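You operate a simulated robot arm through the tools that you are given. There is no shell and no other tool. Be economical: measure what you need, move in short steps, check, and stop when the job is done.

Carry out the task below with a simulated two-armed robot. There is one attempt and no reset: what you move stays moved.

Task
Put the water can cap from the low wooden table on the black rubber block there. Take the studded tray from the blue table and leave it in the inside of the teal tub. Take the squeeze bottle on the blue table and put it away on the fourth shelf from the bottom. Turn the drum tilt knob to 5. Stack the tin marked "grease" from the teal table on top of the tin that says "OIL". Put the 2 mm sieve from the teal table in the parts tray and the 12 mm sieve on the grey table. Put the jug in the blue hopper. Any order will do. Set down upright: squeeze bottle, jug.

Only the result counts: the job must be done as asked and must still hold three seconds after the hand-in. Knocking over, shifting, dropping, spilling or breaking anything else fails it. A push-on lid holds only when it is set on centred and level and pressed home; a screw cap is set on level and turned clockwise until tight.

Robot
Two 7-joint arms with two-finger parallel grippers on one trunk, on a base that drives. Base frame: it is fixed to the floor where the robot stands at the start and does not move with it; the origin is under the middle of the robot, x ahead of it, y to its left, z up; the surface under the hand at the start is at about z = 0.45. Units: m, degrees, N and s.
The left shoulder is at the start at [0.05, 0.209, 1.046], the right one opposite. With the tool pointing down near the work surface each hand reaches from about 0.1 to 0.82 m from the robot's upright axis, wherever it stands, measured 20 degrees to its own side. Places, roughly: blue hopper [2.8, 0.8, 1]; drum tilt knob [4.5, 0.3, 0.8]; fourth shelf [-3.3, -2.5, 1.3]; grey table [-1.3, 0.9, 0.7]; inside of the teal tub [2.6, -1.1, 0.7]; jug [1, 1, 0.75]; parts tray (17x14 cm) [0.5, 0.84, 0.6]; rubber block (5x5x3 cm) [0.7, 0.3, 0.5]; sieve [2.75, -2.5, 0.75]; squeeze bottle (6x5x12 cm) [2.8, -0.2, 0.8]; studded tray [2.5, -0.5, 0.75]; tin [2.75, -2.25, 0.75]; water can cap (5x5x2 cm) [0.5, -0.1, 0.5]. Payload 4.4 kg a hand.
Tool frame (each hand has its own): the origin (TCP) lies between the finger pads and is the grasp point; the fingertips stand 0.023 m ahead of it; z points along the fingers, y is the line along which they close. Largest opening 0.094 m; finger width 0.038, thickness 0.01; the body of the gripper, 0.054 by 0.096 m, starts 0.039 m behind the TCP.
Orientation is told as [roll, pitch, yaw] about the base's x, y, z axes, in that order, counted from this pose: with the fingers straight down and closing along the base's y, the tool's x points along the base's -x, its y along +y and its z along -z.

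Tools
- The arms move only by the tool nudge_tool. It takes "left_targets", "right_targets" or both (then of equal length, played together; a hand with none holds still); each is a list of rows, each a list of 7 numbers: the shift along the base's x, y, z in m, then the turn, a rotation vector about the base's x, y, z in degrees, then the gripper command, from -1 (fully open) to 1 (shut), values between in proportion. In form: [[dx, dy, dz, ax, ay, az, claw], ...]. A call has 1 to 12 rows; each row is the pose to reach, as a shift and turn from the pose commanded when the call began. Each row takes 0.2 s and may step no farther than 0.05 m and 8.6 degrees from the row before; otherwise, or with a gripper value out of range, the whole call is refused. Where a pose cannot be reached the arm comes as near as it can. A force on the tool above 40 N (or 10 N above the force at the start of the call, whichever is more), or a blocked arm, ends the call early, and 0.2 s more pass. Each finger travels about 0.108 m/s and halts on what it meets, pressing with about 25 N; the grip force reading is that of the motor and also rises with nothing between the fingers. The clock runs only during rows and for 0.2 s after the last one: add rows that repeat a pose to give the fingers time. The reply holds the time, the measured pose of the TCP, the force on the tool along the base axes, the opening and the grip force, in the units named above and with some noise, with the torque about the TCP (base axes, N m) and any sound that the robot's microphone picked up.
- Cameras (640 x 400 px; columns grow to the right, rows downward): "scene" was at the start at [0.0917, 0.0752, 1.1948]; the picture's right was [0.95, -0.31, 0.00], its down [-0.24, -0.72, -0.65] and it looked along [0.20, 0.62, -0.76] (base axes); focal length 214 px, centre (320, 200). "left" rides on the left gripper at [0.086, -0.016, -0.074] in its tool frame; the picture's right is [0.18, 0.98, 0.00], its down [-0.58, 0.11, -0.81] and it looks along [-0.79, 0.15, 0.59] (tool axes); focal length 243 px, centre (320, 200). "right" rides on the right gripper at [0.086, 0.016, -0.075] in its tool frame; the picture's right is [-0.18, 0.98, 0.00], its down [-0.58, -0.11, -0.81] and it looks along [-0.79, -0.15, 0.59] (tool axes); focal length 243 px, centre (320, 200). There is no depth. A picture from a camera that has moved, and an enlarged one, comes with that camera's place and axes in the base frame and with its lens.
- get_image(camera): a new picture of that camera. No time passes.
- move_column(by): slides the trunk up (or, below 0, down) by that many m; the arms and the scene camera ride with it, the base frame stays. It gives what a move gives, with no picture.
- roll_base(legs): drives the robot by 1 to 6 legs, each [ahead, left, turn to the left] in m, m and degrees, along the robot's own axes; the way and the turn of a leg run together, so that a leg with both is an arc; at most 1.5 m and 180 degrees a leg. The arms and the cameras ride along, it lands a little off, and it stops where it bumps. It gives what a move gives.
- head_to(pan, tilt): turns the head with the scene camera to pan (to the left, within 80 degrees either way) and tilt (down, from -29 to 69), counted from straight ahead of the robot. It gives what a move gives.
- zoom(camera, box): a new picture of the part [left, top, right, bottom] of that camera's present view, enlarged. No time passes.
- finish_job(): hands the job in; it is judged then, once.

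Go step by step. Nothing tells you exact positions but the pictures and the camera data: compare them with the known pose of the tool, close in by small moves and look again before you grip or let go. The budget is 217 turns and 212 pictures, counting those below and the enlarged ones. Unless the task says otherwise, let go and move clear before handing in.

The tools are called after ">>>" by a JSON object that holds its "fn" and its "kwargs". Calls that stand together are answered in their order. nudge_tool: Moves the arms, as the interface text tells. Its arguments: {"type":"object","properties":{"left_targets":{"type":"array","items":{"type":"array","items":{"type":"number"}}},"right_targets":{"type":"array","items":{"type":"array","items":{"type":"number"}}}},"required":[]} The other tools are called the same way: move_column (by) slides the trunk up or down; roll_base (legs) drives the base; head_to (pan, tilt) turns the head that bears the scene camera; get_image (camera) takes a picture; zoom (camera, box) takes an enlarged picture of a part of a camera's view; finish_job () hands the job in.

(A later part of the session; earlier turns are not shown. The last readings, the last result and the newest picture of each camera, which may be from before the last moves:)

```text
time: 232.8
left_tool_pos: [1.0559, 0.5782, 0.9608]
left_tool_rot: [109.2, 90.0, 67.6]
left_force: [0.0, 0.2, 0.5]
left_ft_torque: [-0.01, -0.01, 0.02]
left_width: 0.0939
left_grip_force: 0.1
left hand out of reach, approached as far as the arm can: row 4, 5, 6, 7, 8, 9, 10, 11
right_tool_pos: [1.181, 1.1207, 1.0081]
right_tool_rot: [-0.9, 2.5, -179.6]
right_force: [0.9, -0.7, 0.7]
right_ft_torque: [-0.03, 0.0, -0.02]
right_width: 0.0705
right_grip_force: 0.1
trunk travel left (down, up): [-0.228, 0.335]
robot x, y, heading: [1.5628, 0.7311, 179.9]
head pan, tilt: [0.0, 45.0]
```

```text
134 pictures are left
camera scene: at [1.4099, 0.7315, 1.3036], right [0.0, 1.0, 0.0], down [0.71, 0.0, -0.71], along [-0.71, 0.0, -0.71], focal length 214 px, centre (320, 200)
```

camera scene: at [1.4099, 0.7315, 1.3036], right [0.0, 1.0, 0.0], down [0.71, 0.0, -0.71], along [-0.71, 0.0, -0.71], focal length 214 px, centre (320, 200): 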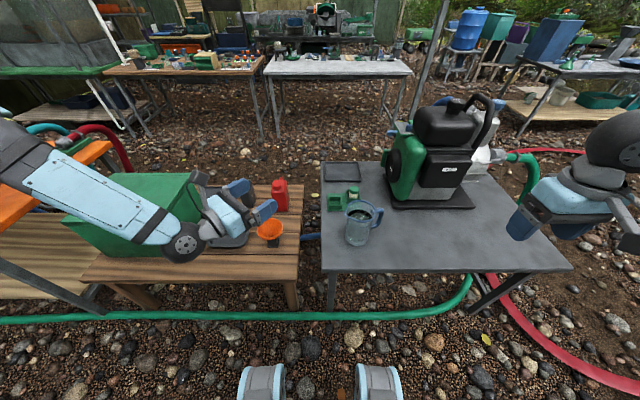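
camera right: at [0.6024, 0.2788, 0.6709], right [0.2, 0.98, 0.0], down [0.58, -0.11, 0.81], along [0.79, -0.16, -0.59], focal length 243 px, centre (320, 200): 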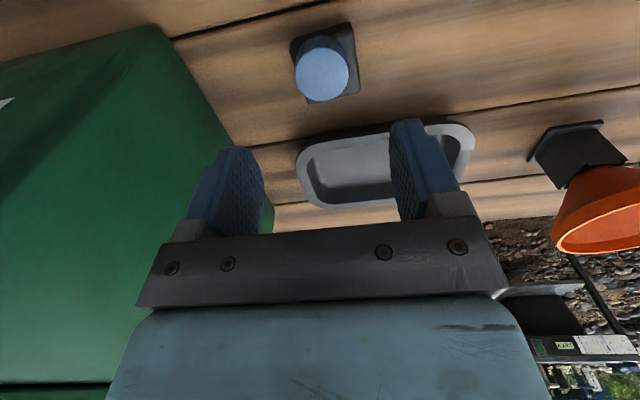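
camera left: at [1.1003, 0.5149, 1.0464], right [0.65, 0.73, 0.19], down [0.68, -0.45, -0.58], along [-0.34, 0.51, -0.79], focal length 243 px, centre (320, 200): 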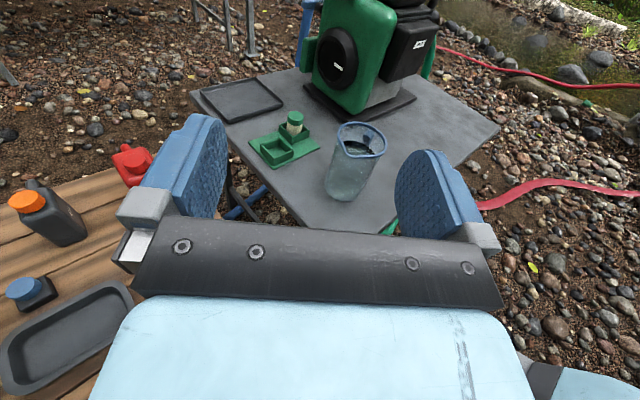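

Horizontal at that low height is out of reach. Instead I'll try the handle from above with the right hand, testing with a tiny lift. Parking the left hand higher and turning the right wrist 90°.

>>> {"fn": "nudge_tool", "kwargs": {"left_targets": [[0.02, -0.01, 0.04, 0, 0, 0, -1], [0.04, -0.02, 0.08, 0, 0, 0, -1], [0.05, -0.03, 0.12, 0, 0, 0, -1], [0.05, -0.04, 0.15, 0, 0, 0, -1], [0.05, -0.04, 0.15, 0, 0, 0, -1], [0.05, -0.04, 0.15, 0, 0, 0, -1], [0.05, -0.04, 0.15, 0, 0, 0, -1], [0.05, -0.04, 0.15, 0, 0, 0, -1], [0.05, -0.04, 0.15, 0, 0, 0, -1], [0.05, -0.04, 0.15, 0, 0, 0, -1], [0.05, -0.04, 0.15, 0, 0, 0, -1], [0.05, -0.04, 0.15, 0, 0, 0, -1]], "right_targets": [[0, 0, 0, 0, 0, 8, -0.2], [0, 0, 0, 0, 0, 16, -0.2], [-0.03, -0.02, -0.0, 0, 0, 24, -0.2], [-0.06, -0.04, -0.0, 0, 0, 32, -0.2], [-0.1, -0.06, -0.0, 0, 0, 40, -0.2], [-0.14, -0.08, 0, 0, 0, 48, -0.2], [-0.18, -0.1, -0.01, 0, 0, 56, -0.2], [-0.22, -0.12, -0.02, 0, 0, 64, -0.2], [-0.25, -0.14, -0.04, 0, 0, 72, -0.2], [-0.25, -0.15, -0.06, 0, 0, 80, -0.2], [-0.25, -0.15, -0.07, 0, 0, 88, -0.2], [-0.25, -0.15, -0.07, 0, 0, 90, -0.2]]}}

>>> {"fn": "get_image", "kwargs": {"camera": "right"}}

>>> {"fn": "zoom", "kwargs": {"camera": "scene", "box": [280, 130, 460, 280]}}

```text
time: 235.4
left_tool_pos: [1.0971, 0.5327, 1.1023]
left_tool_rot: [124.6, 89.4, 83.0]
left_force: [-0.5, 0.0, 0.3]
left_ft_torque: [0.0, 0.02, -0.04]
left_width: 0.0939
left_grip_force: 0.0
left hand out of reach, approached as far as the arm can: row 4, 5, 6, 7, 8, 9, 10, 11, 12
right_tool_pos: [1.0898, 0.8779, 0.9427]
right_tool_rot: [-9.6, 6.4, -98.9]
right_force: [0.3, -1.4, 1.0]
right_ft_torque: [0.05, -0.01, 0.0]
right_width: 0.0565
right_grip_force: 0.1
right hand out of reach, approached as far as the arm can: row 7, 8, 9, 10, 11, 12
trunk travel left (down, up): [-0.228, 0.335]
robot x, y, heading: [1.5655, 0.7297, 179.9]
head pan, tilt: [0.0, 45.0]
```

```text
133 pictures are left
camera right: at [1.1287, 0.9507, 1.0223], right [0.93, -0.31, -0.18], down [-0.08, -0.66, 0.74], along [-0.35, -0.68, -0.64], focal length 243 px, centre (320, 200)
```

right: 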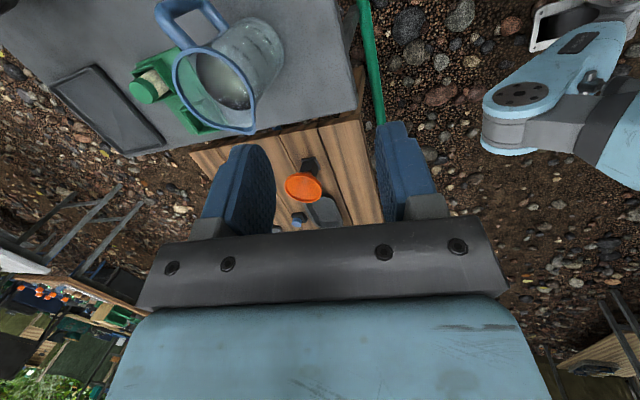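

```text
2.67 times, centred on (370, 205) of scene
camera zoom: at [1.4098, 0.7256, 1.3035], right [0.0, 1.0, 0.01], down [0.71, 0.0, -0.71], along [-0.71, 0.01, -0.71], focal length 572 px, centre (187, 187)
```

zoom: 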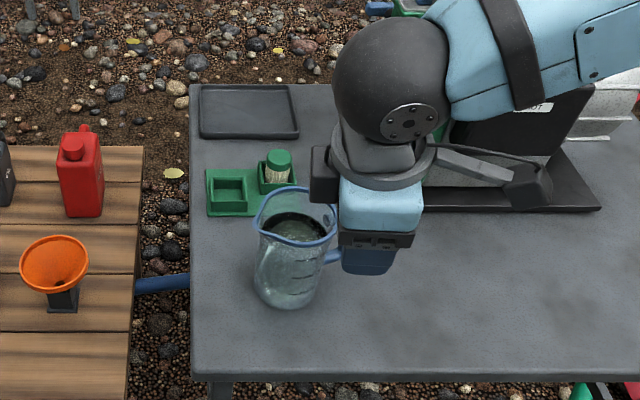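

The right forearm may be touching the pump; I'll lift it away at once and look.

>>> {"fn": "nudge_tool", "kwargs": {"right_targets": [[0, 0, 0.04, 0, 0, 0, -0.2], [0, 0, 0.08, 0, 0, 0, -0.2], [0.02, 0, 0.12, 0, 0, 0, -0.2], [0.04, 0, 0.14, 0, 0, 0, -0.2]]}}

>>> {"fn": "get_image", "kwargs": {"camera": "scene"}}

```text
time: 236.4
left_tool_pos: [1.0959, 0.5371, 1.1044]
left_tool_rot: [92.4, 89.8, 50.7]
left_force: [-0.5, -0.4, 0.0]
left_ft_torque: [-0.02, -0.01, -0.07]
left_width: 0.0942
left_grip_force: 0.1
right_tool_pos: [1.1295, 0.8774, 1.0797]
right_tool_rot: [-9.1, 6.6, -99.0]
right_force: [-0.3, -0.6, 3.1]
right_ft_torque: [0.04, -0.02, -0.01]
right_width: 0.0565
right_grip_force: 0.2
right hand out of reach, approached as far as the arm can: row 1, 2, 3
trunk travel left (down, up): [-0.228, 0.335]
robot x, y, heading: [1.559, 0.7293, 180.0]
head pan, tilt: [0.0, 45.0]
```

```text
131 pictures are left
camera scene: at [1.4076, 0.7309, 1.3037], right [0.0, 1.0, 0.0], down [0.71, 0.0, -0.71], along [-0.71, 0.0, -0.71], focal length 214 px, centre (320, 200)
```

scene: 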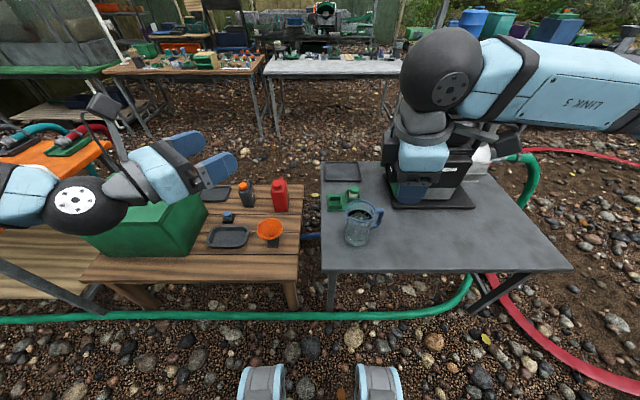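

Pump is unmoved. The other wrist direction should suit the right arm better; unwinding the yaw the other way.

>>> {"fn": "nudge_tool", "kwargs": {"right_targets": [[0, 0.01, 0, 0, 0, -8, -0.2], [0.0, 0.02, 0, 0, 0, -16, -0.2], [0.0, 0.03, 0, 0, 0, -24, -0.2], [0.0, 0.04, 0, 0, 0, -32, -0.2], [0, 0.05, 0, 0, 0, -40, -0.2], [0, 0.06, 0, 0, 0, -48, -0.2], [0, 0.07, 0, 0, 0, -56, -0.2], [0, 0.08, 0, 0, 0, -64, -0.2], [0, 0.08, 0, 0, 0, -72, -0.2], [0, 0.08, 0, 0, 0, -80, -0.2], [0, 0.08, 0, 0, 0, -88, -0.2], [0, 0.08, 0, 0, 0, -90, -0.2]]}}

>>> {"fn": "nudge_tool", "kwargs": {"right_targets": [[0, 0, 0, 0, 0, -8, -0.2], [0.0, 0, 0, 0, 0, -16, -0.2], [0.0, 0, 0, 0, 0, -24, -0.2], [0.0, 0, 0, 0, 0, -32, -0.2], [0, 0, 0, 0, 0, -40, -0.2], [0, 0, 0, 0, 0, -48, -0.2], [0, 0, 0, 0, 0, -56, -0.2], [0, 0, 0, 0, 0, -64, -0.2], [0, 0, 0, 0, 0, -72, -0.2], [0, 0, 0, 0, 0, -80, -0.2], [0, 0, 0, 0, 0, -88, -0.2], [0, 0, 0, 0, 0, -90, -0.2]]}}

>>> {"fn": "get_image", "kwargs": {"camera": "right"}}

```text
time: 239.0
left_tool_pos: [1.0967, 0.5383, 1.1043]
left_tool_rot: [123.7, 89.8, 82.1]
left_force: [0.0, 0.5, 0.4]
left_ft_torque: [0.01, 0.03, 0.0]
left_width: 0.094
left_grip_force: 0.1
right_tool_pos: [1.1309, 0.9542, 1.0846]
right_tool_rot: [-9.4, 6.1, 171.0]
right_force: [-0.1, -0.4, 0.1]
right_ft_torque: [0.02, -0.01, 0.01]
right_width: 0.0564
right_grip_force: 0.1
trunk travel left (down, up): [-0.228, 0.335]
robot x, y, heading: [1.5583, 0.7322, 179.7]
head pan, tilt: [0.0, 45.0]
```

```text
time: 241.6
left_tool_pos: [1.0967, 0.5375, 1.1036]
left_tool_rot: [122.3, 89.8, 80.6]
left_force: [0.1, -0.2, -0.5]
left_ft_torque: [0.02, -0.01, -0.04]
left_width: 0.0939
left_grip_force: 0.0
right_tool_pos: [1.1295, 0.9532, 1.0845]
right_tool_rot: [-9.4, 6.0, 80.9]
right_force: [0.2, 0.2, -0.4]
right_ft_torque: [-0.02, -0.02, 0.01]
right_width: 0.0564
right_grip_force: 0.2
trunk travel left (down, up): [-0.228, 0.335]
robot x, y, heading: [1.5604, 0.7291, 179.9]
head pan, tilt: [0.0, 45.0]
```

```text
130 pictures are left
camera right: at [1.0899, 0.8811, 1.164], right [-0.93, 0.32, -0.18], down [0.08, 0.66, 0.75], along [0.36, 0.68, -0.64], focal length 243 px, centre (320, 200)
```

right: 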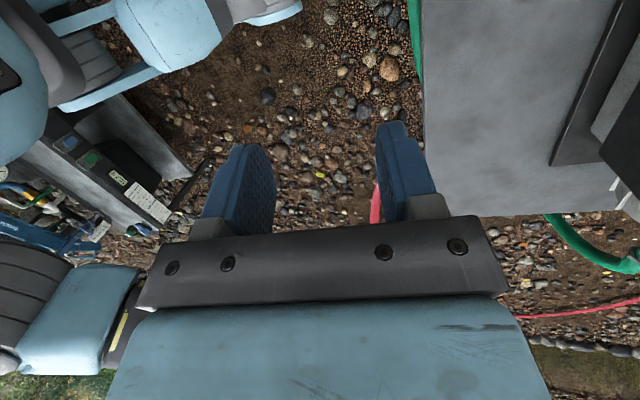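

Good, this direction is free. I'll level the tool and move above the handle.

>>> {"fn": "nudge_tool", "kwargs": {"right_targets": [[0, 0, 0, 2.5, 2.8, 3, -0.2], [-0.02, 0.0, 0, 5, 5.5, 6, -0.2], [-0.06, 0.0, -0.01, 7.2, 8.3, 9.1, -0.2], [-0.1, 0, -0.02, 7.2, 8.3, 9.1, -0.2], [-0.14, 0, -0.05, 7.2, 8.3, 9.1, -0.2], [-0.17, 0, -0.08, 7.2, 8.3, 9.1, -0.2], [-0.19, 0, -0.12, 7.2, 8.3, 9.1, -0.2], [-0.198, 0.003, -0.16, 7.2, 8.3, 9.1, -0.2], [-0.198, 0.003, -0.16, 7.2, 8.3, 9.1, -0.2]]}}

>>> {"fn": "get_image", "kwargs": {"camera": "right"}}

>>> {"fn": "zoom", "kwargs": {"camera": "scene", "box": [280, 130, 460, 280]}}

```text
time: 243.6
left_tool_pos: [1.0973, 0.5379, 1.104]
left_tool_rot: [129.3, 89.8, 87.7]
left_force: [-0.3, -0.3, -0.5]
left_ft_torque: [-0.02, -0.02, -0.05]
left_width: 0.0939
left_grip_force: 0.1
right_tool_pos: [0.9324, 0.9571, 0.9244]
right_tool_rot: [-0.6, -0.5, 90.6]
right_force: [-0.4, 1.4, -0.5]
right_ft_torque: [0.01, 0.02, 0.0]
right_width: 0.0565
right_grip_force: 0.1
trunk travel left (down, up): [-0.228, 0.335]
robot x, y, heading: [1.5611, 0.7293, 180.0]
head pan, tilt: [0.0, 45.0]
```

```text
129 pictures are left
camera right: at [0.916, 0.871, 0.9967], right [-0.98, 0.17, -0.01], down [0.09, 0.58, 0.81], along [0.15, 0.8, -0.58], focal length 243 px, centre (320, 200)
```

right: 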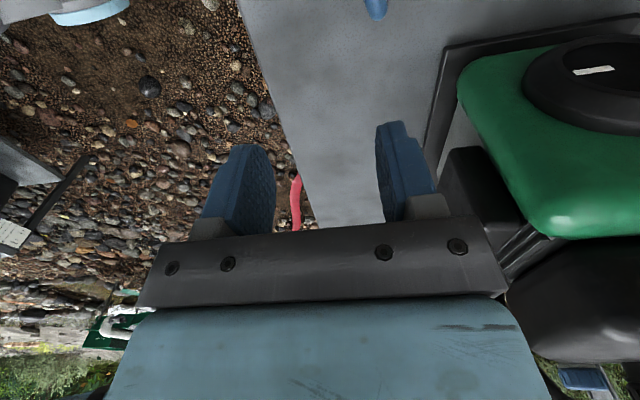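

```text
2.67 times, centred on (370, 205) of scene
camera zoom: at [1.4102, 0.7312, 1.3037], right [0.0, 1.0, 0.0], down [0.71, 0.0, -0.71], along [-0.71, 0.0, -0.71], focal length 572 px, centre (187, 187)
```

zoom: 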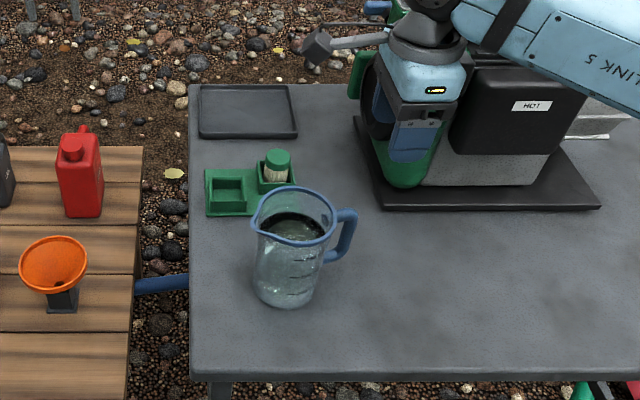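

Two-view triangulation puts the jug axis at (0.92, 0.875), rim z≈0.753, and the handle bar at (0.881, 0.957), z 0.64–0.73, turned about 26°. I'll align above it.

>>> {"fn": "nudge_tool", "kwargs": {"right_targets": [[-0.02, 0.0, 0, 0, 0, 7, -0.2], [-0.04, 0.0, 0, 0, 0, 14, -0.2], [-0.051, 0.0, 0, 0, 0, 20, -0.2], [-0.051, 0.0, -0.03, 0, 0.5, 25.5, -0.2], [-0.051, 0.0, -0.07, 0, 0.5, 25.5, -0.2], [-0.051, 0.0, -0.1, 0, 0.5, 25.5, -0.2], [-0.051, 0.0, -0.1, 0, 0.5, 25.5, -0.2]]}}

>>> {"fn": "get_image", "kwargs": {"camera": "right"}}

>>> {"fn": "zoom", "kwargs": {"camera": "scene", "box": [310, 150, 430, 270]}}

```text
time: 245.2
left_tool_pos: [1.0973, 0.5388, 1.1048]
left_tool_rot: [127.3, 89.9, 85.7]
left_force: [0.5, -0.7, -0.7]
left_ft_torque: [-0.03, -0.02, -0.01]
left_width: 0.0942
left_grip_force: 0.0
right_tool_pos: [0.8812, 0.9574, 0.8267]
right_tool_rot: [-0.1, -0.6, 116.1]
right_force: [-0.5, 0.2, -0.3]
right_ft_torque: [0.0, 0.01, 0.02]
right_width: 0.0562
right_grip_force: 0.1
trunk travel left (down, up): [-0.228, 0.335]
robot x, y, heading: [1.5574, 0.7269, 179.8]
head pan, tilt: [0.0, 45.0]
```

```text
127 pictures are left
camera right: at [0.905, 0.8714, 0.8995], right [-0.96, -0.27, 0.0], down [-0.16, 0.56, 0.81], along [-0.22, 0.78, -0.58], focal length 243 px, centre (320, 200)
```

right: 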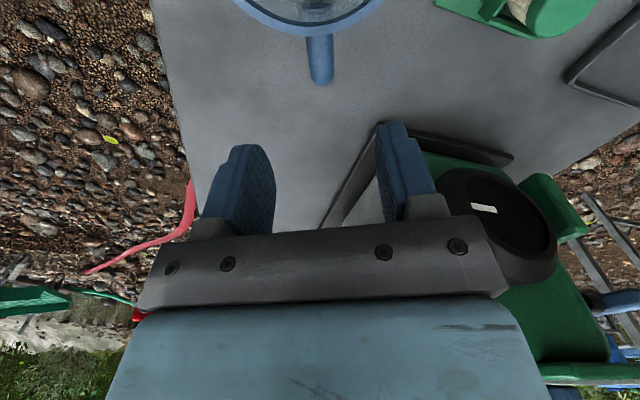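

```text
3.33 times, centred on (370, 210) of scene
camera zoom: at [1.4101, 0.7314, 1.3037], right [0.0, 1.0, 0.0], down [0.71, 0.0, -0.71], along [-0.71, 0.0, -0.71], focal length 715 px, centre (153, 167)
```

zoom: 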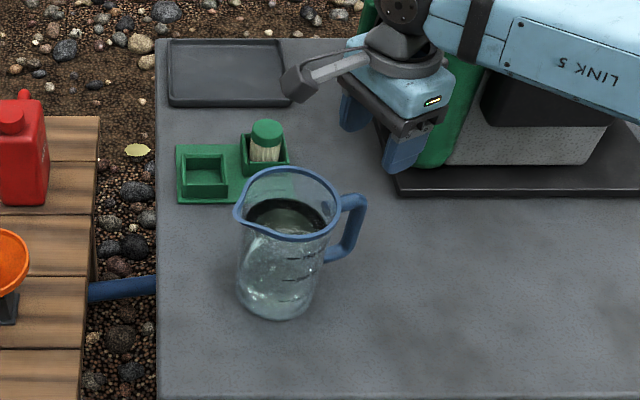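

Aligned with the handle. Descending around it.

>>> {"fn": "nudge_tool", "kwargs": {"right_targets": [[0.002, -0.004, -0.04, 0, 0, 0, -0.2], [0.002, -0.004, -0.08, 0, 0, 0, -0.2], [0.002, -0.004, -0.1, 0, 0, 0, -0.2], [0.002, -0.004, -0.112, 0, 0, 0, -0.2], [0.002, -0.004, -0.112, 0, 0, 0, -0.2]]}}

>>> {"fn": "get_image", "kwargs": {"camera": "right"}}

>>> {"fn": "zoom", "kwargs": {"camera": "scene", "box": [310, 150, 430, 270]}}

```text
time: 246.4
left_tool_pos: [1.0964, 0.5377, 1.104]
left_tool_rot: [126.0, 89.8, 84.5]
left_force: [0.4, -0.1, -0.6]
left_ft_torque: [0.0, 0.01, -0.03]
left_width: 0.0939
left_grip_force: 0.1
right_tool_pos: [0.8848, 0.953, 0.714]
right_tool_rot: [-0.1, -0.6, 116.2]
right_force: [-0.2, 0.9, -0.8]
right_ft_torque: [0.01, 0.02, -0.02]
right_width: 0.0567
right_grip_force: 0.1
trunk travel left (down, up): [-0.228, 0.335]
robot x, y, heading: [1.556, 0.7296, 179.7]
head pan, tilt: [0.0, 45.0]
```

```text
125 pictures are left
camera right: at [0.9084, 0.8682, 0.7866], right [-0.96, -0.27, 0.0], down [-0.16, 0.56, 0.81], along [-0.22, 0.78, -0.58], focal length 243 px, centre (320, 200)
```

right: 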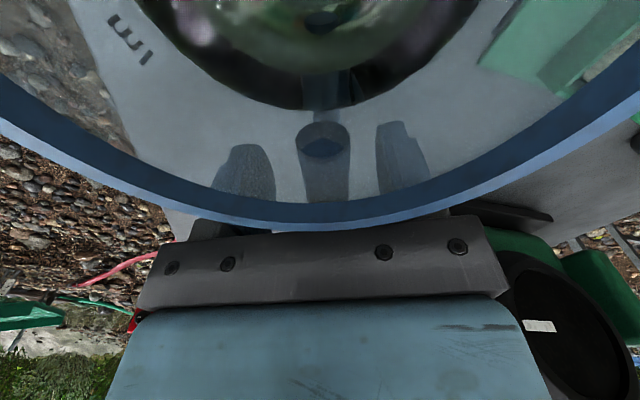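

```text
3.33 times, centred on (370, 210) of scene
camera zoom: at [1.41, 0.7315, 1.3037], right [0.0, 1.0, 0.0], down [0.71, 0.0, -0.71], along [-0.71, 0.0, -0.71], focal length 715 px, centre (153, 167)
```

zoom: 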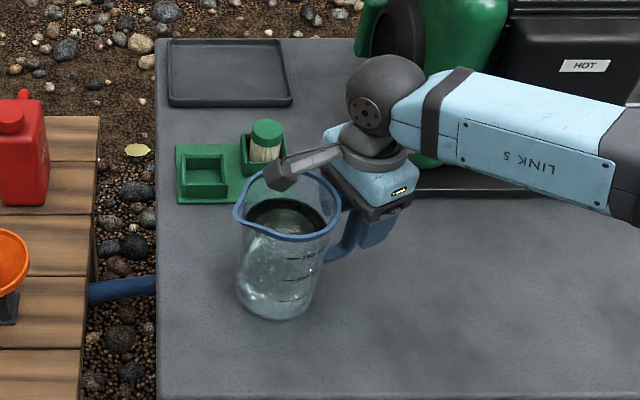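

The handle is between the fingers. I'll close and lift by just 8 mm as a test.

>>> {"fn": "nudge_tool", "kwargs": {"right_targets": [[0, 0, 0, 0, 0, 0, 0.3], [0, 0, 0, 0, 0, 0, 1], [0, 0, 0, 0, 0, 0, 1], [0, 0, 0, 0, 0, 0, 1]]}}

>>> {"fn": "nudge_tool", "kwargs": {"right_targets": [[0, 0, 0.003, 0, 0, 0, 1], [0, 0, 0.006, 0, 0, 0, 1], [0, 0, 0.008, 0, 0, 0, 1], [0, 0, 0.008, 0, 0, 0, 1]]}}

>>> {"fn": "zoom", "kwargs": {"camera": "scene", "box": [310, 150, 430, 270]}}

>>> {"fn": "get_image", "kwargs": {"camera": "right"}}

```text
time: 247.4
left_tool_pos: [1.0986, 0.5377, 1.1047]
left_tool_rot: [127.7, 89.8, 86.0]
left_force: [0.3, -0.9, 0.5]
left_ft_torque: [0.0, 0.01, 0.0]
left_width: 0.094
left_grip_force: 0.1
right_tool_pos: [0.8859, 0.9539, 0.713]
right_tool_rot: [-0.2, -0.6, 116.1]
right_force: [1.6, -1.4, -0.5]
right_ft_torque: [-0.03, -0.06, 0.12]
right_width: 0.0182
right_grip_force: 24.7
trunk travel left (down, up): [-0.228, 0.335]
robot x, y, heading: [1.5577, 0.7296, 179.6]
head pan, tilt: [0.0, 45.0]
```

```text
time: 248.4
left_tool_pos: [1.0965, 0.5376, 1.1044]
left_tool_rot: [103.1, 89.9, 61.4]
left_force: [0.3, 0.1, 0.2]
left_ft_torque: [-0.03, 0.0, 0.0]
left_width: 0.0938
left_grip_force: 0.1
right_tool_pos: [0.8824, 0.953, 0.7192]
right_tool_rot: [-0.3, -0.5, 116.1]
right_force: [0.1, 0.2, -7.7]
right_ft_torque: [0.47, 0.21, 0.0]
right_width: 0.0182
right_grip_force: 25.1
trunk travel left (down, up): [-0.228, 0.335]
robot x, y, heading: [1.5599, 0.7318, 179.9]
head pan, tilt: [0.0, 45.0]
```

```text
3.33 times, centred on (370, 210) of scene
camera zoom: at [1.4091, 0.7317, 1.3035], right [0.0, 1.0, 0.0], down [0.71, 0.0, -0.71], along [-0.71, 0.0, -0.71], focal length 715 px, centre (153, 167)
```

zoom: 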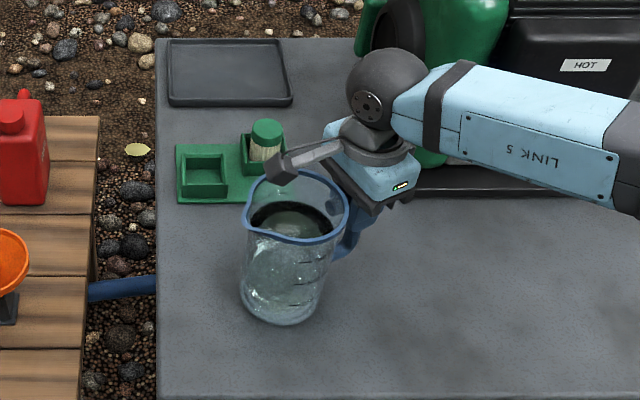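

```text
122 pictures are left
camera right: at [0.9069, 0.8682, 0.793], right [-0.96, -0.27, 0.0], down [-0.16, 0.56, 0.81], along [-0.22, 0.78, -0.58], focal length 243 px, centre (320, 200)
```

right: 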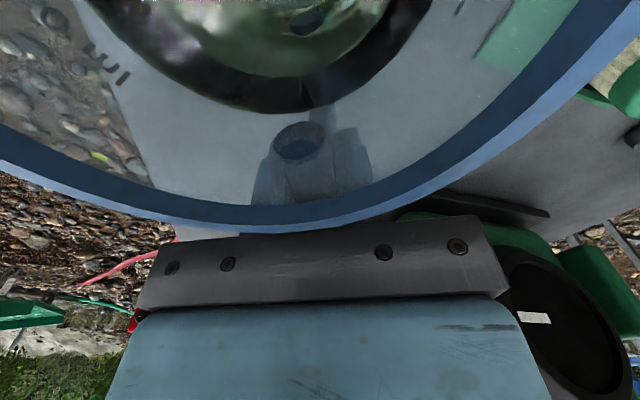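

It carries 7.7 N with 0.5 Nm. I'll lift a little more and check for tilt.

>>> {"fn": "nudge_tool", "kwargs": {"right_targets": [[0, 0, 0.004, 0, 0, 0, 1], [0, 0, 0.008, 0, 0, 0, 1], [0, 0, 0.012, 0, 0, 0, 1], [0, 0, 0.012, 0, 0, 0, 1]]}}

>>> {"fn": "zoom", "kwargs": {"camera": "scene", "box": [310, 150, 430, 270]}}

>>> {"fn": "get_image", "kwargs": {"camera": "right"}}

```text
time: 249.4
left_tool_pos: [1.0964, 0.5375, 1.1043]
left_tool_rot: [100.2, 90.0, 58.6]
left_force: [0.2, -0.3, 0.3]
left_ft_torque: [-0.01, 0.03, 0.03]
left_width: 0.0942
left_grip_force: 0.1
right_tool_pos: [0.8837, 0.9542, 0.7321]
right_tool_rot: [-0.2, -0.7, 116.1]
right_force: [-0.2, 0.2, -7.9]
right_ft_torque: [0.42, 0.24, 0.0]
right_width: 0.0179
right_grip_force: 25.0
trunk travel left (down, up): [-0.228, 0.335]
robot x, y, heading: [1.5586, 0.7269, 179.8]
head pan, tilt: [0.0, 45.0]
```

```text
3.33 times, centred on (370, 210) of scene
camera zoom: at [1.409, 0.7317, 1.3035], right [0.0, 1.0, 0.0], down [0.71, 0.0, -0.71], along [-0.71, 0.0, -0.71], focal length 715 px, centre (153, 167)
```

zoom: 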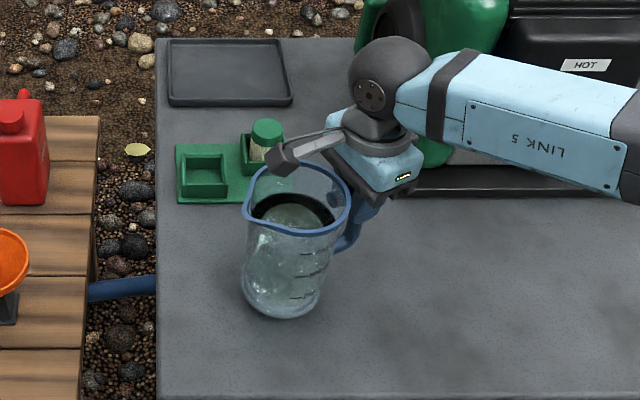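

```text
120 pictures are left
camera right: at [0.9058, 0.8682, 0.8051], right [-0.96, -0.27, 0.0], down [-0.16, 0.56, 0.81], along [-0.22, 0.78, -0.58], focal length 243 px, centre (320, 200)
```

right: 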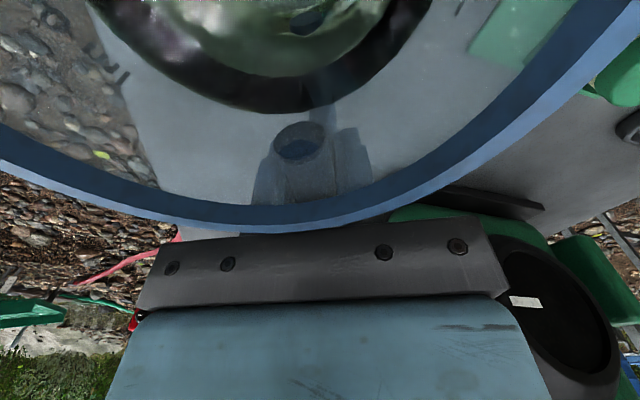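

The jug holds level at about 0.8 kg. I'll lift it gently and raise the column.

>>> {"fn": "nudge_tool", "kwargs": {"right_targets": [[0, 0, 0.01, 0, 0, 0, 1], [0, 0, 0.03, 0, 0, 0, 1], [0, 0, 0.05, 0, 0, 0, 1], [0, 0, 0.07, 0, 0, 0, 1], [0.01, 0, 0.09, 0, 0, 0, 1], [0.02, 0, 0.11, 0, 0, 0, 1], [0.03, 0, 0.13, 0, 0, 0, 1], [0.04, 0, 0.15, 0, 0, 0, 1], [0.05, 0, 0.17, 0, 0, 0, 1], [0.06, 0, 0.19, 0, 0, 0, 1], [0.06, 0, 0.2, 0, 0, 0, 1]]}}

>>> {"fn": "move_column", "kwargs": {"by": 0.32}}

>>> {"fn": "get_image", "kwargs": {"camera": "scene"}}

```text
time: 251.8
left_tool_pos: [1.0971, 0.5369, 1.1037]
left_tool_rot: [102.7, 89.9, 61.1]
left_force: [-0.9, -0.3, -0.8]
left_ft_torque: [0.0, 0.03, 0.03]
left_width: 0.0938
left_grip_force: 0.0
right_tool_pos: [0.9427, 0.9524, 0.9314]
right_tool_rot: [-0.2, -0.6, 116.1]
right_force: [-0.3, -0.4, -7.6]
right_ft_torque: [0.45, 0.22, -0.01]
right_width: 0.0181
right_grip_force: 25.0
trunk travel left (down, up): [-0.228, 0.335]
robot x, y, heading: [1.5587, 0.73, 179.7]
head pan, tilt: [0.0, 45.0]
```

```text
time: 255.0
left_tool_pos: [1.0956, 0.5385, 1.423]
left_tool_rot: [101.0, 89.8, 59.5]
left_force: [0.7, 0.2, -0.7]
left_ft_torque: [-0.01, 0.0, -0.03]
left_width: 0.0938
left_grip_force: 0.0
right_tool_pos: [0.9426, 0.9521, 1.2526]
right_tool_rot: [-0.2, -0.5, 116.0]
right_force: [0.0, -0.2, -8.1]
right_ft_torque: [0.43, 0.19, 0.0]
right_width: 0.018
right_grip_force: 24.4
trunk travel left (down, up): [-0.548, 0.015]
robot x, y, heading: [1.5593, 0.7323, 180.1]
head pan, tilt: [0.0, 45.0]
```

```text
119 pictures are left
camera scene: at [1.4088, 0.7318, 1.6234], right [0.0, 1.0, 0.0], down [0.71, 0.0, -0.71], along [-0.71, 0.0, -0.71], focal length 214 px, centre (320, 200)
```

scene: 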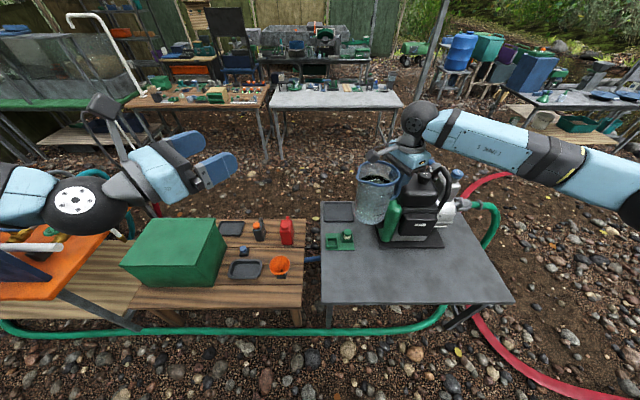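

Jug is high and level. Turning right to face the hopper.

>>> {"fn": "roll_base", "kwargs": {"legs": [[0, 0, -90], [0, 0, -90]]}}

>>> {"fn": "head_to", "kwargs": {"pan": 0, "tilt": 35}}

>>> {"fn": "get_image", "kwargs": {"camera": "scene"}}

```text
time: 263.1
left_tool_pos: [2.0288, 0.9018, 1.4237]
left_tool_rot: [105.3, 89.9, -118.8]
left_force: [0.3, 0.1, 0.0]
left_ft_torque: [0.03, 0.0, -0.05]
left_width: 0.094
left_grip_force: 0.2
right_tool_pos: [2.1643, 0.4822, 1.2521]
right_tool_rot: [-0.3, -0.5, -66.2]
right_force: [0.2, 0.1, -7.3]
right_ft_torque: [-0.4, -0.18, -0.03]
right_width: 0.0181
right_grip_force: 24.7
trunk travel left (down, up): [-0.548, 0.015]
robot x, y, heading: [1.5581, 0.7284, -2.8]
head pan, tilt: [0.0, 45.0]
```

```text
time: 263.8
left_tool_pos: [2.0279, 0.9017, 1.4238]
left_tool_rot: [102.2, 89.8, -121.9]
left_force: [0.8, -0.2, -0.1]
left_ft_torque: [0.0, -0.01, 0.01]
left_width: 0.094
left_grip_force: 0.0
right_tool_pos: [2.1644, 0.481, 1.2528]
right_tool_rot: [-0.2, -0.4, -66.4]
right_force: [0.2, -1.1, -7.7]
right_ft_torque: [-0.43, -0.22, 0.0]
right_width: 0.018
right_grip_force: 25.8
trunk travel left (down, up): [-0.548, 0.015]
robot x, y, heading: [1.5575, 0.7286, -2.4]
head pan, tilt: [0.0, 35.0]
```

```text
118 pictures are left
camera scene: at [1.715, 0.724, 1.6383], right [-0.04, -1.0, 0.0], down [-0.57, 0.03, -0.82], along [0.82, -0.04, -0.57], focal length 214 px, centre (320, 200)
```

scene: 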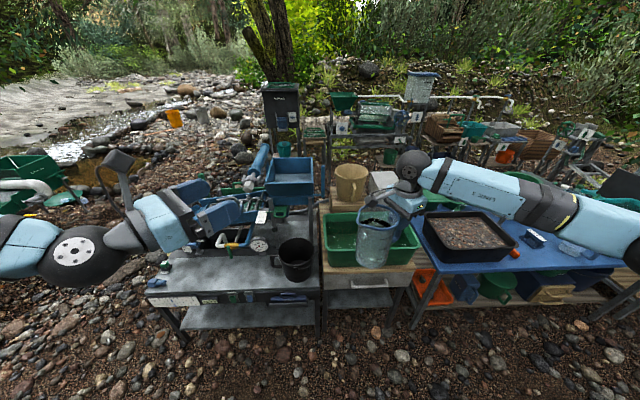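

>>> {"fn": "zoom", "kwargs": {"camera": "scene", "box": [230, 130, 390, 290]}}

```text
2.50 times, centred on (310, 210) of scene
camera zoom: at [1.715, 0.724, 1.6383], right [-0.04, -1.0, 0.0], down [-0.57, 0.03, -0.82], along [0.82, -0.04, -0.57], focal length 536 px, centre (345, 175)
```

zoom: 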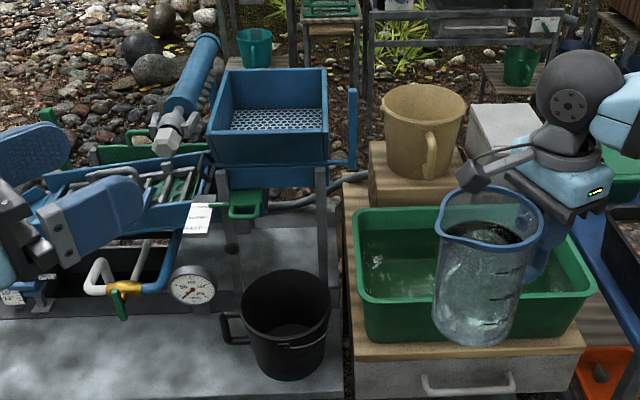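

Triangulated hopper: x 2.68–2.96, y 0.71–0.96, rim z≈1.08, floor ≈1.0. I'll drive closer, then turn the wrist so the handle faces back-right.

>>> {"fn": "roll_base", "kwargs": {"legs": [[0, 0.24, 2.5], [0.32, 0, 0]]}}

>>> {"fn": "nudge_tool", "kwargs": {"right_targets": [[0, 0, 0, 0, 0, -6, 1], [0, 0, 0, 0, 0, -12, 1], [0, 0, 0, 0, 0, -18, 1], [0, 0, 0, 0, 0, -24, 1], [0, 0, 0, 0, 0, -30, 1], [0, 0, 0, 0, 0, -36, 1], [0, 0, 0, 0, 0, -42, 1], [0, 0, 0, 0, 0, -48, 1], [0, 0, 0, 0, 0, -54, 1], [0, 0, 0, 0, 0, -54, 1]]}}

>>> {"fn": "get_image", "kwargs": {"camera": "scene"}}

```text
time: 268.3
left_tool_pos: [2.3438, 1.1649, 1.4254]
left_tool_rot: [139.9, 89.9, -81.6]
left_force: [-0.5, -0.6, 0.3]
left_ft_torque: [0.02, -0.01, 0.05]
left_width: 0.0939
left_grip_force: 0.0
right_tool_pos: [2.4994, 0.7512, 1.2536]
right_tool_rot: [-0.1, -0.5, -63.7]
right_force: [-0.3, 0.5, -7.8]
right_ft_torque: [-0.44, -0.24, 0.01]
right_width: 0.0175
right_grip_force: 24.9
trunk travel left (down, up): [-0.548, 0.015]
robot x, y, heading: [1.8825, 0.9701, 0.4]
head pan, tilt: [0.0, 35.0]
```

```text
time: 270.5
left_tool_pos: [2.346, 1.1649, 1.4233]
left_tool_rot: [104.8, 89.9, -116.6]
left_force: [0.8, -0.5, -0.5]
left_ft_torque: [0.03, -0.01, -0.02]
left_width: 0.0945
left_grip_force: 0.1
right_tool_pos: [2.4999, 0.7516, 1.2529]
right_tool_rot: [-0.1, -0.7, -117.8]
right_force: [-0.2, -0.4, -8.5]
right_ft_torque: [-0.43, 0.24, 0.02]
right_width: 0.0179
right_grip_force: 24.8
trunk travel left (down, up): [-0.548, 0.015]
robot x, y, heading: [1.8839, 0.9709, 0.1]
head pan, tilt: [0.0, 35.0]
```

```text
116 pictures are left
camera scene: at [2.0405, 0.9733, 1.6383], right [0.0, -1.0, 0.0], down [-0.57, 0.0, -0.82], along [0.82, 0.0, -0.57], focal length 214 px, centre (320, 200)
```

scene: 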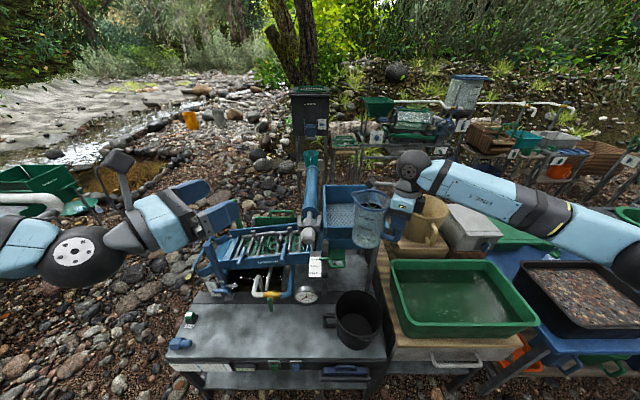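

>>> {"fn": "nudge_tool", "kwargs": {"right_targets": [[0.03, 0.002, 0.005, 0, 0, 0, 1], [0.06, 0.005, 0.01, 0, 0, 0, 1], [0.09, 0.008, 0.01, 0, 0, 0, 1], [0.12, 0.01, 0.01, 0, 0, 0, 1], [0.15, 0.012, 0.01, 0, 0, 0, 1], [0.18, 0.015, 0.01, 0, 0, 0, 1], [0.21, 0.018, 0.01, 0, 0, 0, 1], [0.235, 0.02, 0.01, 0, 0, 0, 1], [0.248, 0.02, 0.01, 0, 0, 0, 1], [0.248, 0.02, 0.01, 0, 0, 0, 1]]}}

>>> {"fn": "zoom", "kwargs": {"camera": "scene", "box": [260, 120, 460, 280]}}

>>> {"fn": "get_image", "kwargs": {"camera": "right"}}

```text
time: 272.7
left_tool_pos: [2.3453, 1.1644, 1.424]
left_tool_rot: [91.8, 89.8, -129.6]
left_force: [0.2, 0.6, 0.2]
left_ft_torque: [0.0, 0.0, 0.03]
left_width: 0.094
left_grip_force: 0.0
right_tool_pos: [2.7488, 0.7706, 1.2611]
right_tool_rot: [-0.2, -0.6, -117.8]
right_force: [0.2, 0.4, -7.5]
right_ft_torque: [-0.44, 0.22, 0.01]
right_width: 0.0179
right_grip_force: 25.2
trunk travel left (down, up): [-0.548, 0.015]
robot x, y, heading: [1.8847, 0.9723, 0.3]
head pan, tilt: [0.0, 35.0]
```

```text
2.50 times, centred on (360, 200) of scene
camera zoom: at [2.0408, 0.9726, 1.6383], right [0.0, -1.0, 0.0], down [-0.57, 0.0, -0.82], along [0.82, 0.0, -0.57], focal length 536 px, centre (220, 200)
```

zoom: 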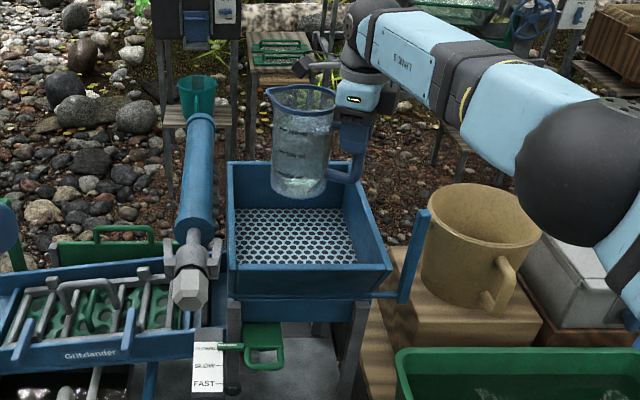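

```text
114 pictures are left
camera right: at [2.8037, 0.84, 1.3353], right [0.78, -0.62, 0.0], down [-0.36, -0.46, 0.81], along [-0.5, -0.64, -0.58], focal length 243 px, centre (320, 200)
```

right: 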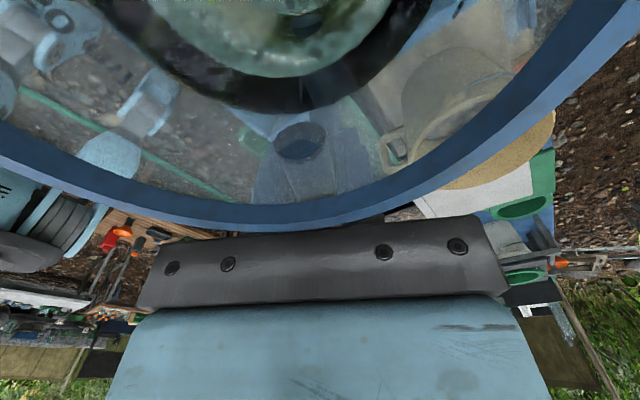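

The jug is centred over the hopper. Lowering gently.

>>> {"fn": "nudge_tool", "kwargs": {"right_targets": [[0, 0, -0.02, 0, 0, 0, 1], [0, 0, -0.04, 0, 0, 0, 1], [0, 0, -0.06, 0, 0, 0, 1], [0, 0, -0.08, 0, 0, 0, 1], [0, 0, -0.1, 0, 0, 0, 1], [0, 0, -0.12, 0, 0, 0, 1], [0, 0, -0.135, 0, 0, 0, 1], [0, 0, -0.135, 0, 0, 0, 1]]}}

>>> {"fn": "zoom", "kwargs": {"camera": "scene", "box": [260, 120, 460, 280]}}

```text
time: 274.5
left_tool_pos: [2.3463, 1.1657, 1.4238]
left_tool_rot: [104.3, 89.8, -117.1]
left_force: [0.0, 0.7, 0.5]
left_ft_torque: [-0.02, 0.01, 0.01]
left_width: 0.0939
left_grip_force: 0.0
right_tool_pos: [2.7316, 0.7693, 1.129]
right_tool_rot: [-0.2, -0.6, -117.7]
right_force: [0.6, -0.2, -8.0]
right_ft_torque: [-0.47, 0.23, 0.01]
right_width: 0.0177
right_grip_force: 25.0
right hand out of reach, approached as far as the arm can: row 3, 4, 5, 6, 7, 8
trunk travel left (down, up): [-0.548, 0.015]
robot x, y, heading: [1.885, 0.9716, 0.3]
head pan, tilt: [0.0, 35.0]
```

```text
2.50 times, centred on (360, 200) of scene
camera zoom: at [2.0412, 0.9746, 1.6382], right [0.0, -1.0, 0.0], down [-0.57, 0.0, -0.82], along [0.82, 0.0, -0.57], focal length 536 px, centre (220, 200)
```

zoom: 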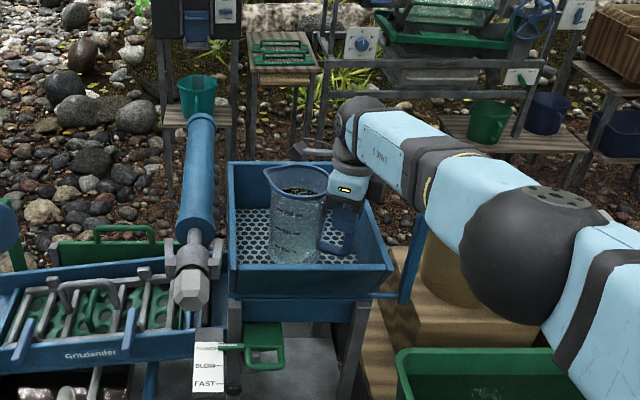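

Close to the floor; finishing the descent with the column.

>>> {"fn": "move_column", "kwargs": {"by": -0.014}}

>>> {"fn": "move_column", "kwargs": {"by": -0.005}}

>>> {"fn": "move_column", "kwargs": {"by": -0.004}}

```text
time: 275.1
left_tool_pos: [2.3445, 1.1654, 1.4102]
left_tool_rot: [103.6, 89.8, -117.8]
left_force: [0.7, 0.4, -0.1]
left_ft_torque: [0.03, -0.02, 0.01]
left_width: 0.0943
left_grip_force: 0.1
right_tool_pos: [2.7303, 0.7696, 1.1138]
right_tool_rot: [-0.2, -0.6, -117.7]
right_force: [0.8, -0.7, -8.1]
right_ft_torque: [-0.44, 0.2, -0.01]
right_width: 0.0177
right_grip_force: 24.6
trunk travel left (down, up): [-0.534, 0.029]
robot x, y, heading: [1.8818, 0.974, -0.1]
head pan, tilt: [0.0, 35.0]
```

```text
time: 275.6
left_tool_pos: [2.3434, 1.1643, 1.4064]
left_tool_rot: [142.1, 89.8, -79.4]
left_force: [0.1, -0.9, 0.0]
left_ft_torque: [0.02, 0.0, 0.01]
left_width: 0.0938
left_grip_force: 0.1
right_tool_pos: [2.729, 0.7685, 1.1132]
right_tool_rot: [0.0, -0.6, -117.9]
right_force: [0.5, -0.5, 6.6]
right_ft_torque: [0.5, -0.35, -0.19]
right_width: 0.0179
right_grip_force: 24.9
trunk travel left (down, up): [-0.529, 0.034]
robot x, y, heading: [1.8837, 0.9719, 0.1]
head pan, tilt: [0.0, 35.0]
```

```text
time: 276.2
left_tool_pos: [2.342, 1.1637, 1.4044]
left_tool_rot: [179.9, 89.8, -41.6]
left_force: [-0.5, -0.8, -0.1]
left_ft_torque: [0.01, -0.02, 0.01]
left_width: 0.0941
left_grip_force: 0.1
right_tool_pos: [2.7303, 0.7677, 1.1107]
right_tool_rot: [0.1, -0.5, -117.8]
right_force: [2.9, -7.8, 22.0]
right_ft_torque: [0.04, -0.43, -0.15]
right_width: 0.0179
right_grip_force: 25.3
trunk travel left (down, up): [-0.525, 0.038]
robot x, y, heading: [1.8835, 0.974, -0.0]
head pan, tilt: [0.0, 35.0]
```

Seated. Relieve, open, and rise straight up.

>>> {"fn": "move_column", "kwargs": {"by": 0.004}}

>>> {"fn": "nudge_tool", "kwargs": {"right_targets": [[0, 0, 0, 0, 0, 0, 0.5], [0, 0, 0, 0, 0, 0, -0.1], [0, 0, 0, 0, 0, 0, -0.1]]}}

>>> {"fn": "move_column", "kwargs": {"by": 0.033}}

>>> {"fn": "nudge_tool", "kwargs": {"right_targets": [[0, 0, 0.03, 0, 0, 0, -0.1], [0, 0, 0.06, 0, 0, 0, -0.1], [0, 0, 0.1, 0, 0, 0, -0.1], [0, 0, 0.14, 0, 0, 0, -0.1], [-0.03, 0, 0.16, 0, 0, 0, -0.1], [-0.07, 0, 0.16, 0, 0, 0, -0.1]]}}

>>> {"fn": "zoom", "kwargs": {"camera": "scene", "box": [260, 120, 460, 280]}}

```text
time: 276.7
left_tool_pos: [2.3445, 1.1643, 1.4057]
left_tool_rot: [160.1, 89.8, -61.3]
left_force: [-1.4, -0.3, 0.4]
left_ft_torque: [0.04, 0.04, -0.01]
left_width: 0.0937
left_grip_force: 0.0
right_tool_pos: [2.7275, 0.7689, 1.1098]
right_tool_rot: [-0.3, -0.6, -117.8]
right_force: [0.9, -5.6, 6.9]
right_ft_torque: [-0.53, -0.11, -0.13]
right_width: 0.018
right_grip_force: 25.5
trunk travel left (down, up): [-0.529, 0.034]
robot x, y, heading: [1.8873, 0.9725, 0.0]
head pan, tilt: [0.0, 35.0]
```

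```text
time: 277.5
left_tool_pos: [2.3456, 1.1651, 1.4053]
left_tool_rot: [118.8, 89.9, -102.7]
left_force: [0.1, -1.5, -0.9]
left_ft_torque: [0.01, -0.03, -0.02]
left_width: 0.0942
left_grip_force: 0.1
right_tool_pos: [2.73, 0.7695, 1.1093]
right_tool_rot: [-0.3, -0.6, -117.7]
right_force: [-0.5, -0.3, -0.3]
right_ft_torque: [0.0, -0.01, 0.01]
right_width: 0.0516
right_grip_force: 0.0
trunk travel left (down, up): [-0.529, 0.034]
robot x, y, heading: [1.8855, 0.9721, -0.1]
head pan, tilt: [0.0, 35.0]
```

```text
time: 278.3
left_tool_pos: [2.3447, 1.1651, 1.4387]
left_tool_rot: [116.9, 89.9, -104.5]
left_force: [0.1, -0.6, -0.2]
left_ft_torque: [-0.05, 0.03, 0.0]
left_width: 0.0939
left_grip_force: 0.0
right_tool_pos: [2.7305, 0.7685, 1.1423]
right_tool_rot: [-0.3, -0.6, -117.7]
right_force: [-0.6, 0.4, -0.6]
right_ft_torque: [0.01, 0.02, 0.03]
right_width: 0.0518
right_grip_force: 0.2
trunk travel left (down, up): [-0.562, 0.001]
robot x, y, heading: [1.8856, 0.972, 0.2]
head pan, tilt: [0.0, 35.0]
```

```text
time: 279.7
left_tool_pos: [2.3416, 1.1627, 1.4403]
left_tool_rot: [-155.1, 90.0, -16.5]
left_force: [-0.9, 0.4, 0.5]
left_ft_torque: [-0.01, 0.0, 0.02]
left_width: 0.0942
left_grip_force: 0.1
right_tool_pos: [2.6593, 0.763, 1.3018]
right_tool_rot: [-0.2, -0.6, -118.1]
right_force: [0.1, -1.8, -0.6]
right_ft_torque: [0.02, 0.02, 0.0]
right_width: 0.0516
right_grip_force: 0.1
right hand out of reach, approached as far as the arm can: row 1, 2, 3, 4
trunk travel left (down, up): [-0.562, 0.001]
robot x, y, heading: [1.8837, 0.9709, 0.1]
head pan, tilt: [0.0, 35.0]
```

```text
2.50 times, centred on (360, 200) of scene
camera zoom: at [2.0366, 0.9704, 1.6528], right [0.0, -1.0, 0.0], down [-0.57, 0.0, -0.82], along [0.82, 0.0, -0.57], focal length 536 px, centre (220, 200)
```

zoom: 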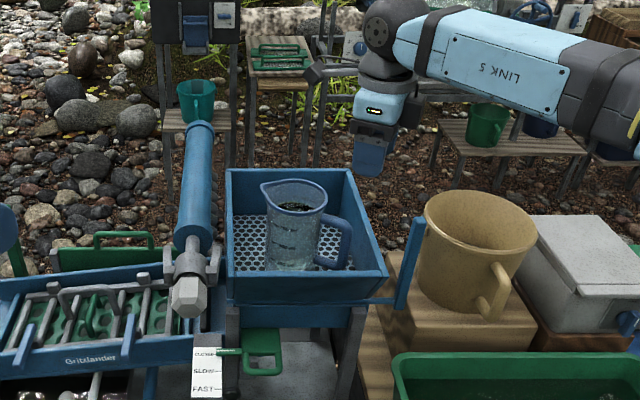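

The jug stands upright in the hopper. Next: blue table items. I'll fold the right arm, back off and strafe right.

>>> {"fn": "nudge_tool", "kwargs": {"right_targets": [[-0.04, 0, 0, 0, 0, 8, -0.1], [-0.08, 0, 0, 0, 0, 16, -0.1], [-0.12, 0, 0, 0, 0, 24, -0.1], [-0.16, 0, 0, 0, 0, 32, -0.1], [-0.2, 0, 0, 0, 0, 40, -0.1], [-0.24, 0, 0, 0, 0, 48, -0.1], [-0.28, 0, 0, 0, 0, 56, -0.1], [-0.3, 0, 0, 0, 0, 64, -0.1], [-0.3, 0, 0, 0, 0, 72, -0.1], [-0.3, 0, 0, 0, 0, 80, -0.1], [-0.3, 0, 0, 0, 0, 88, -0.1], [-0.3, 0, 0, 0, 0, 96, -1]]}}

>>> {"fn": "roll_base", "kwargs": {"legs": [[-0.2, 0, 0], [0, -1.3, 0]]}}

>>> {"fn": "head_to", "kwargs": {"pan": 0, "tilt": 40}}

>>> {"fn": "get_image", "kwargs": {"camera": "scene"}}

```text
time: 282.3
left_tool_pos: [2.3447, 1.1653, 1.4389]
left_tool_rot: [121.6, 89.8, -99.8]
left_force: [0.0, 0.4, -0.4]
left_ft_torque: [-0.01, 0.0, 0.01]
left_width: 0.0939
left_grip_force: 0.0
right_tool_pos: [2.3603, 0.7696, 1.3037]
right_tool_rot: [-0.2, -0.6, -21.6]
right_force: [0.4, -0.5, 0.1]
right_ft_torque: [0.0, 0.0, -0.03]
right_width: 0.094
right_grip_force: 0.1
trunk travel left (down, up): [-0.562, 0.001]
robot x, y, heading: [1.8809, 0.9728, 0.1]
head pan, tilt: [0.0, 35.0]
```

```text
time: 295.2
left_tool_pos: [2.1431, -0.1495, 1.4383]
left_tool_rot: [125.3, 89.9, -96.2]
left_force: [0.8, 0.0, 0.0]
left_ft_torque: [0.01, 0.0, -0.02]
left_width: 0.094
left_grip_force: 0.0
right_tool_pos: [2.1581, -0.5473, 1.3029]
right_tool_rot: [-0.2, -0.6, -21.8]
right_force: [-1.0, -0.3, 0.4]
right_ft_torque: [0.05, -0.02, 0.01]
right_width: 0.0939
right_grip_force: 0.1
trunk travel left (down, up): [-0.562, 0.001]
robot x, y, heading: [1.6828, -0.3442, 0.0]
head pan, tilt: [0.0, 35.0]
```

```text
time: 295.9
left_tool_pos: [2.1427, -0.1519, 1.4393]
left_tool_rot: [127.4, 89.8, -94.1]
left_force: [0.5, 0.0, 0.9]
left_ft_torque: [0.03, 0.04, -0.01]
left_width: 0.0941
left_grip_force: 0.0
right_tool_pos: [2.1583, -0.5478, 1.3037]
right_tool_rot: [-0.1, -0.6, -21.8]
right_force: [-0.3, 0.4, 0.1]
right_ft_torque: [0.01, 0.01, -0.04]
right_width: 0.0941
right_grip_force: 0.1
trunk travel left (down, up): [-0.562, 0.001]
robot x, y, heading: [1.6829, -0.3389, 0.2]
head pan, tilt: [0.0, 40.0]
```

```text
111 pictures are left
camera scene: at [1.8348, -0.3423, 1.6449], right [0.0, -1.0, 0.0], down [-0.64, 0.0, -0.77], along [0.77, 0.0, -0.64], focal length 214 px, centre (320, 200)
```

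scene: 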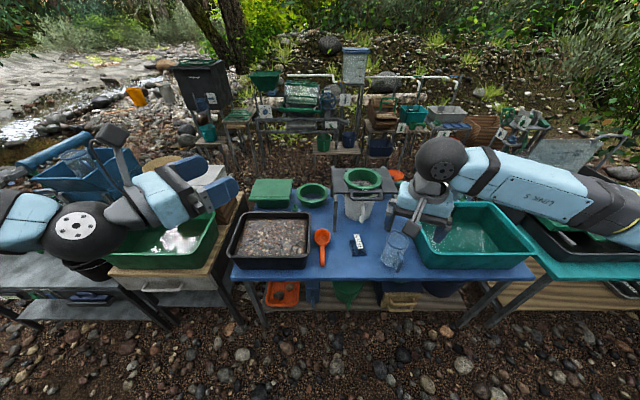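

>>> {"fn": "zoom", "kwargs": {"camera": "scene", "box": [230, 160, 430, 290]}}

>>> {"fn": "zoom", "kwargs": {"camera": "scene", "box": [380, 130, 640, 290]}}

```text
3.08 times, centred on (330, 225) of scene
camera zoom: at [1.8348, -0.3423, 1.6449], right [0.0, -1.0, 0.0], down [-0.64, 0.0, -0.77], along [0.77, 0.0, -0.64], focal length 660 px, centre (289, 123)
```

zoom: 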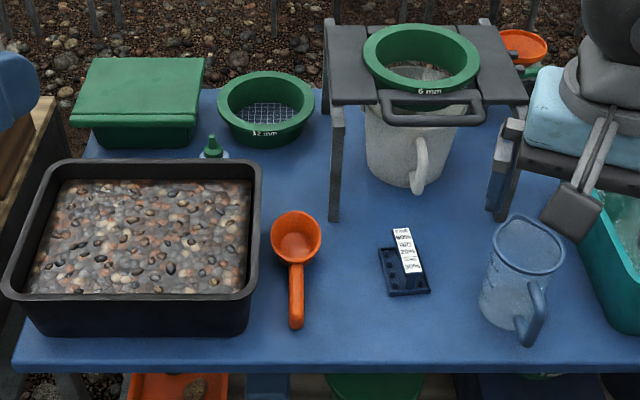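

```text
2.46 times, centred on (510, 210) of scene
camera zoom: at [1.8348, -0.3423, 1.6449], right [0.0, -1.0, 0.0], down [-0.64, 0.0, -0.77], along [0.77, 0.0, -0.64], focal length 528 px, centre (-148, 175)
```

zoom: 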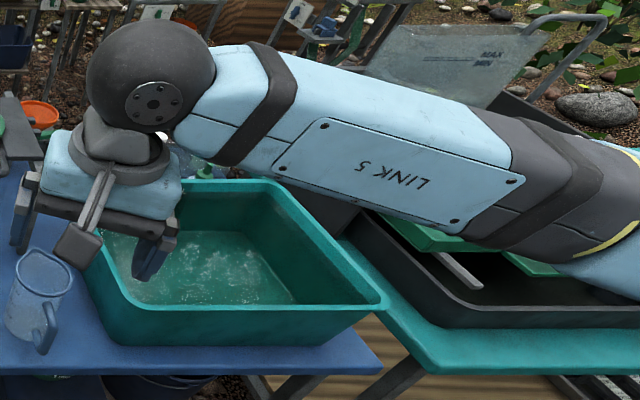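

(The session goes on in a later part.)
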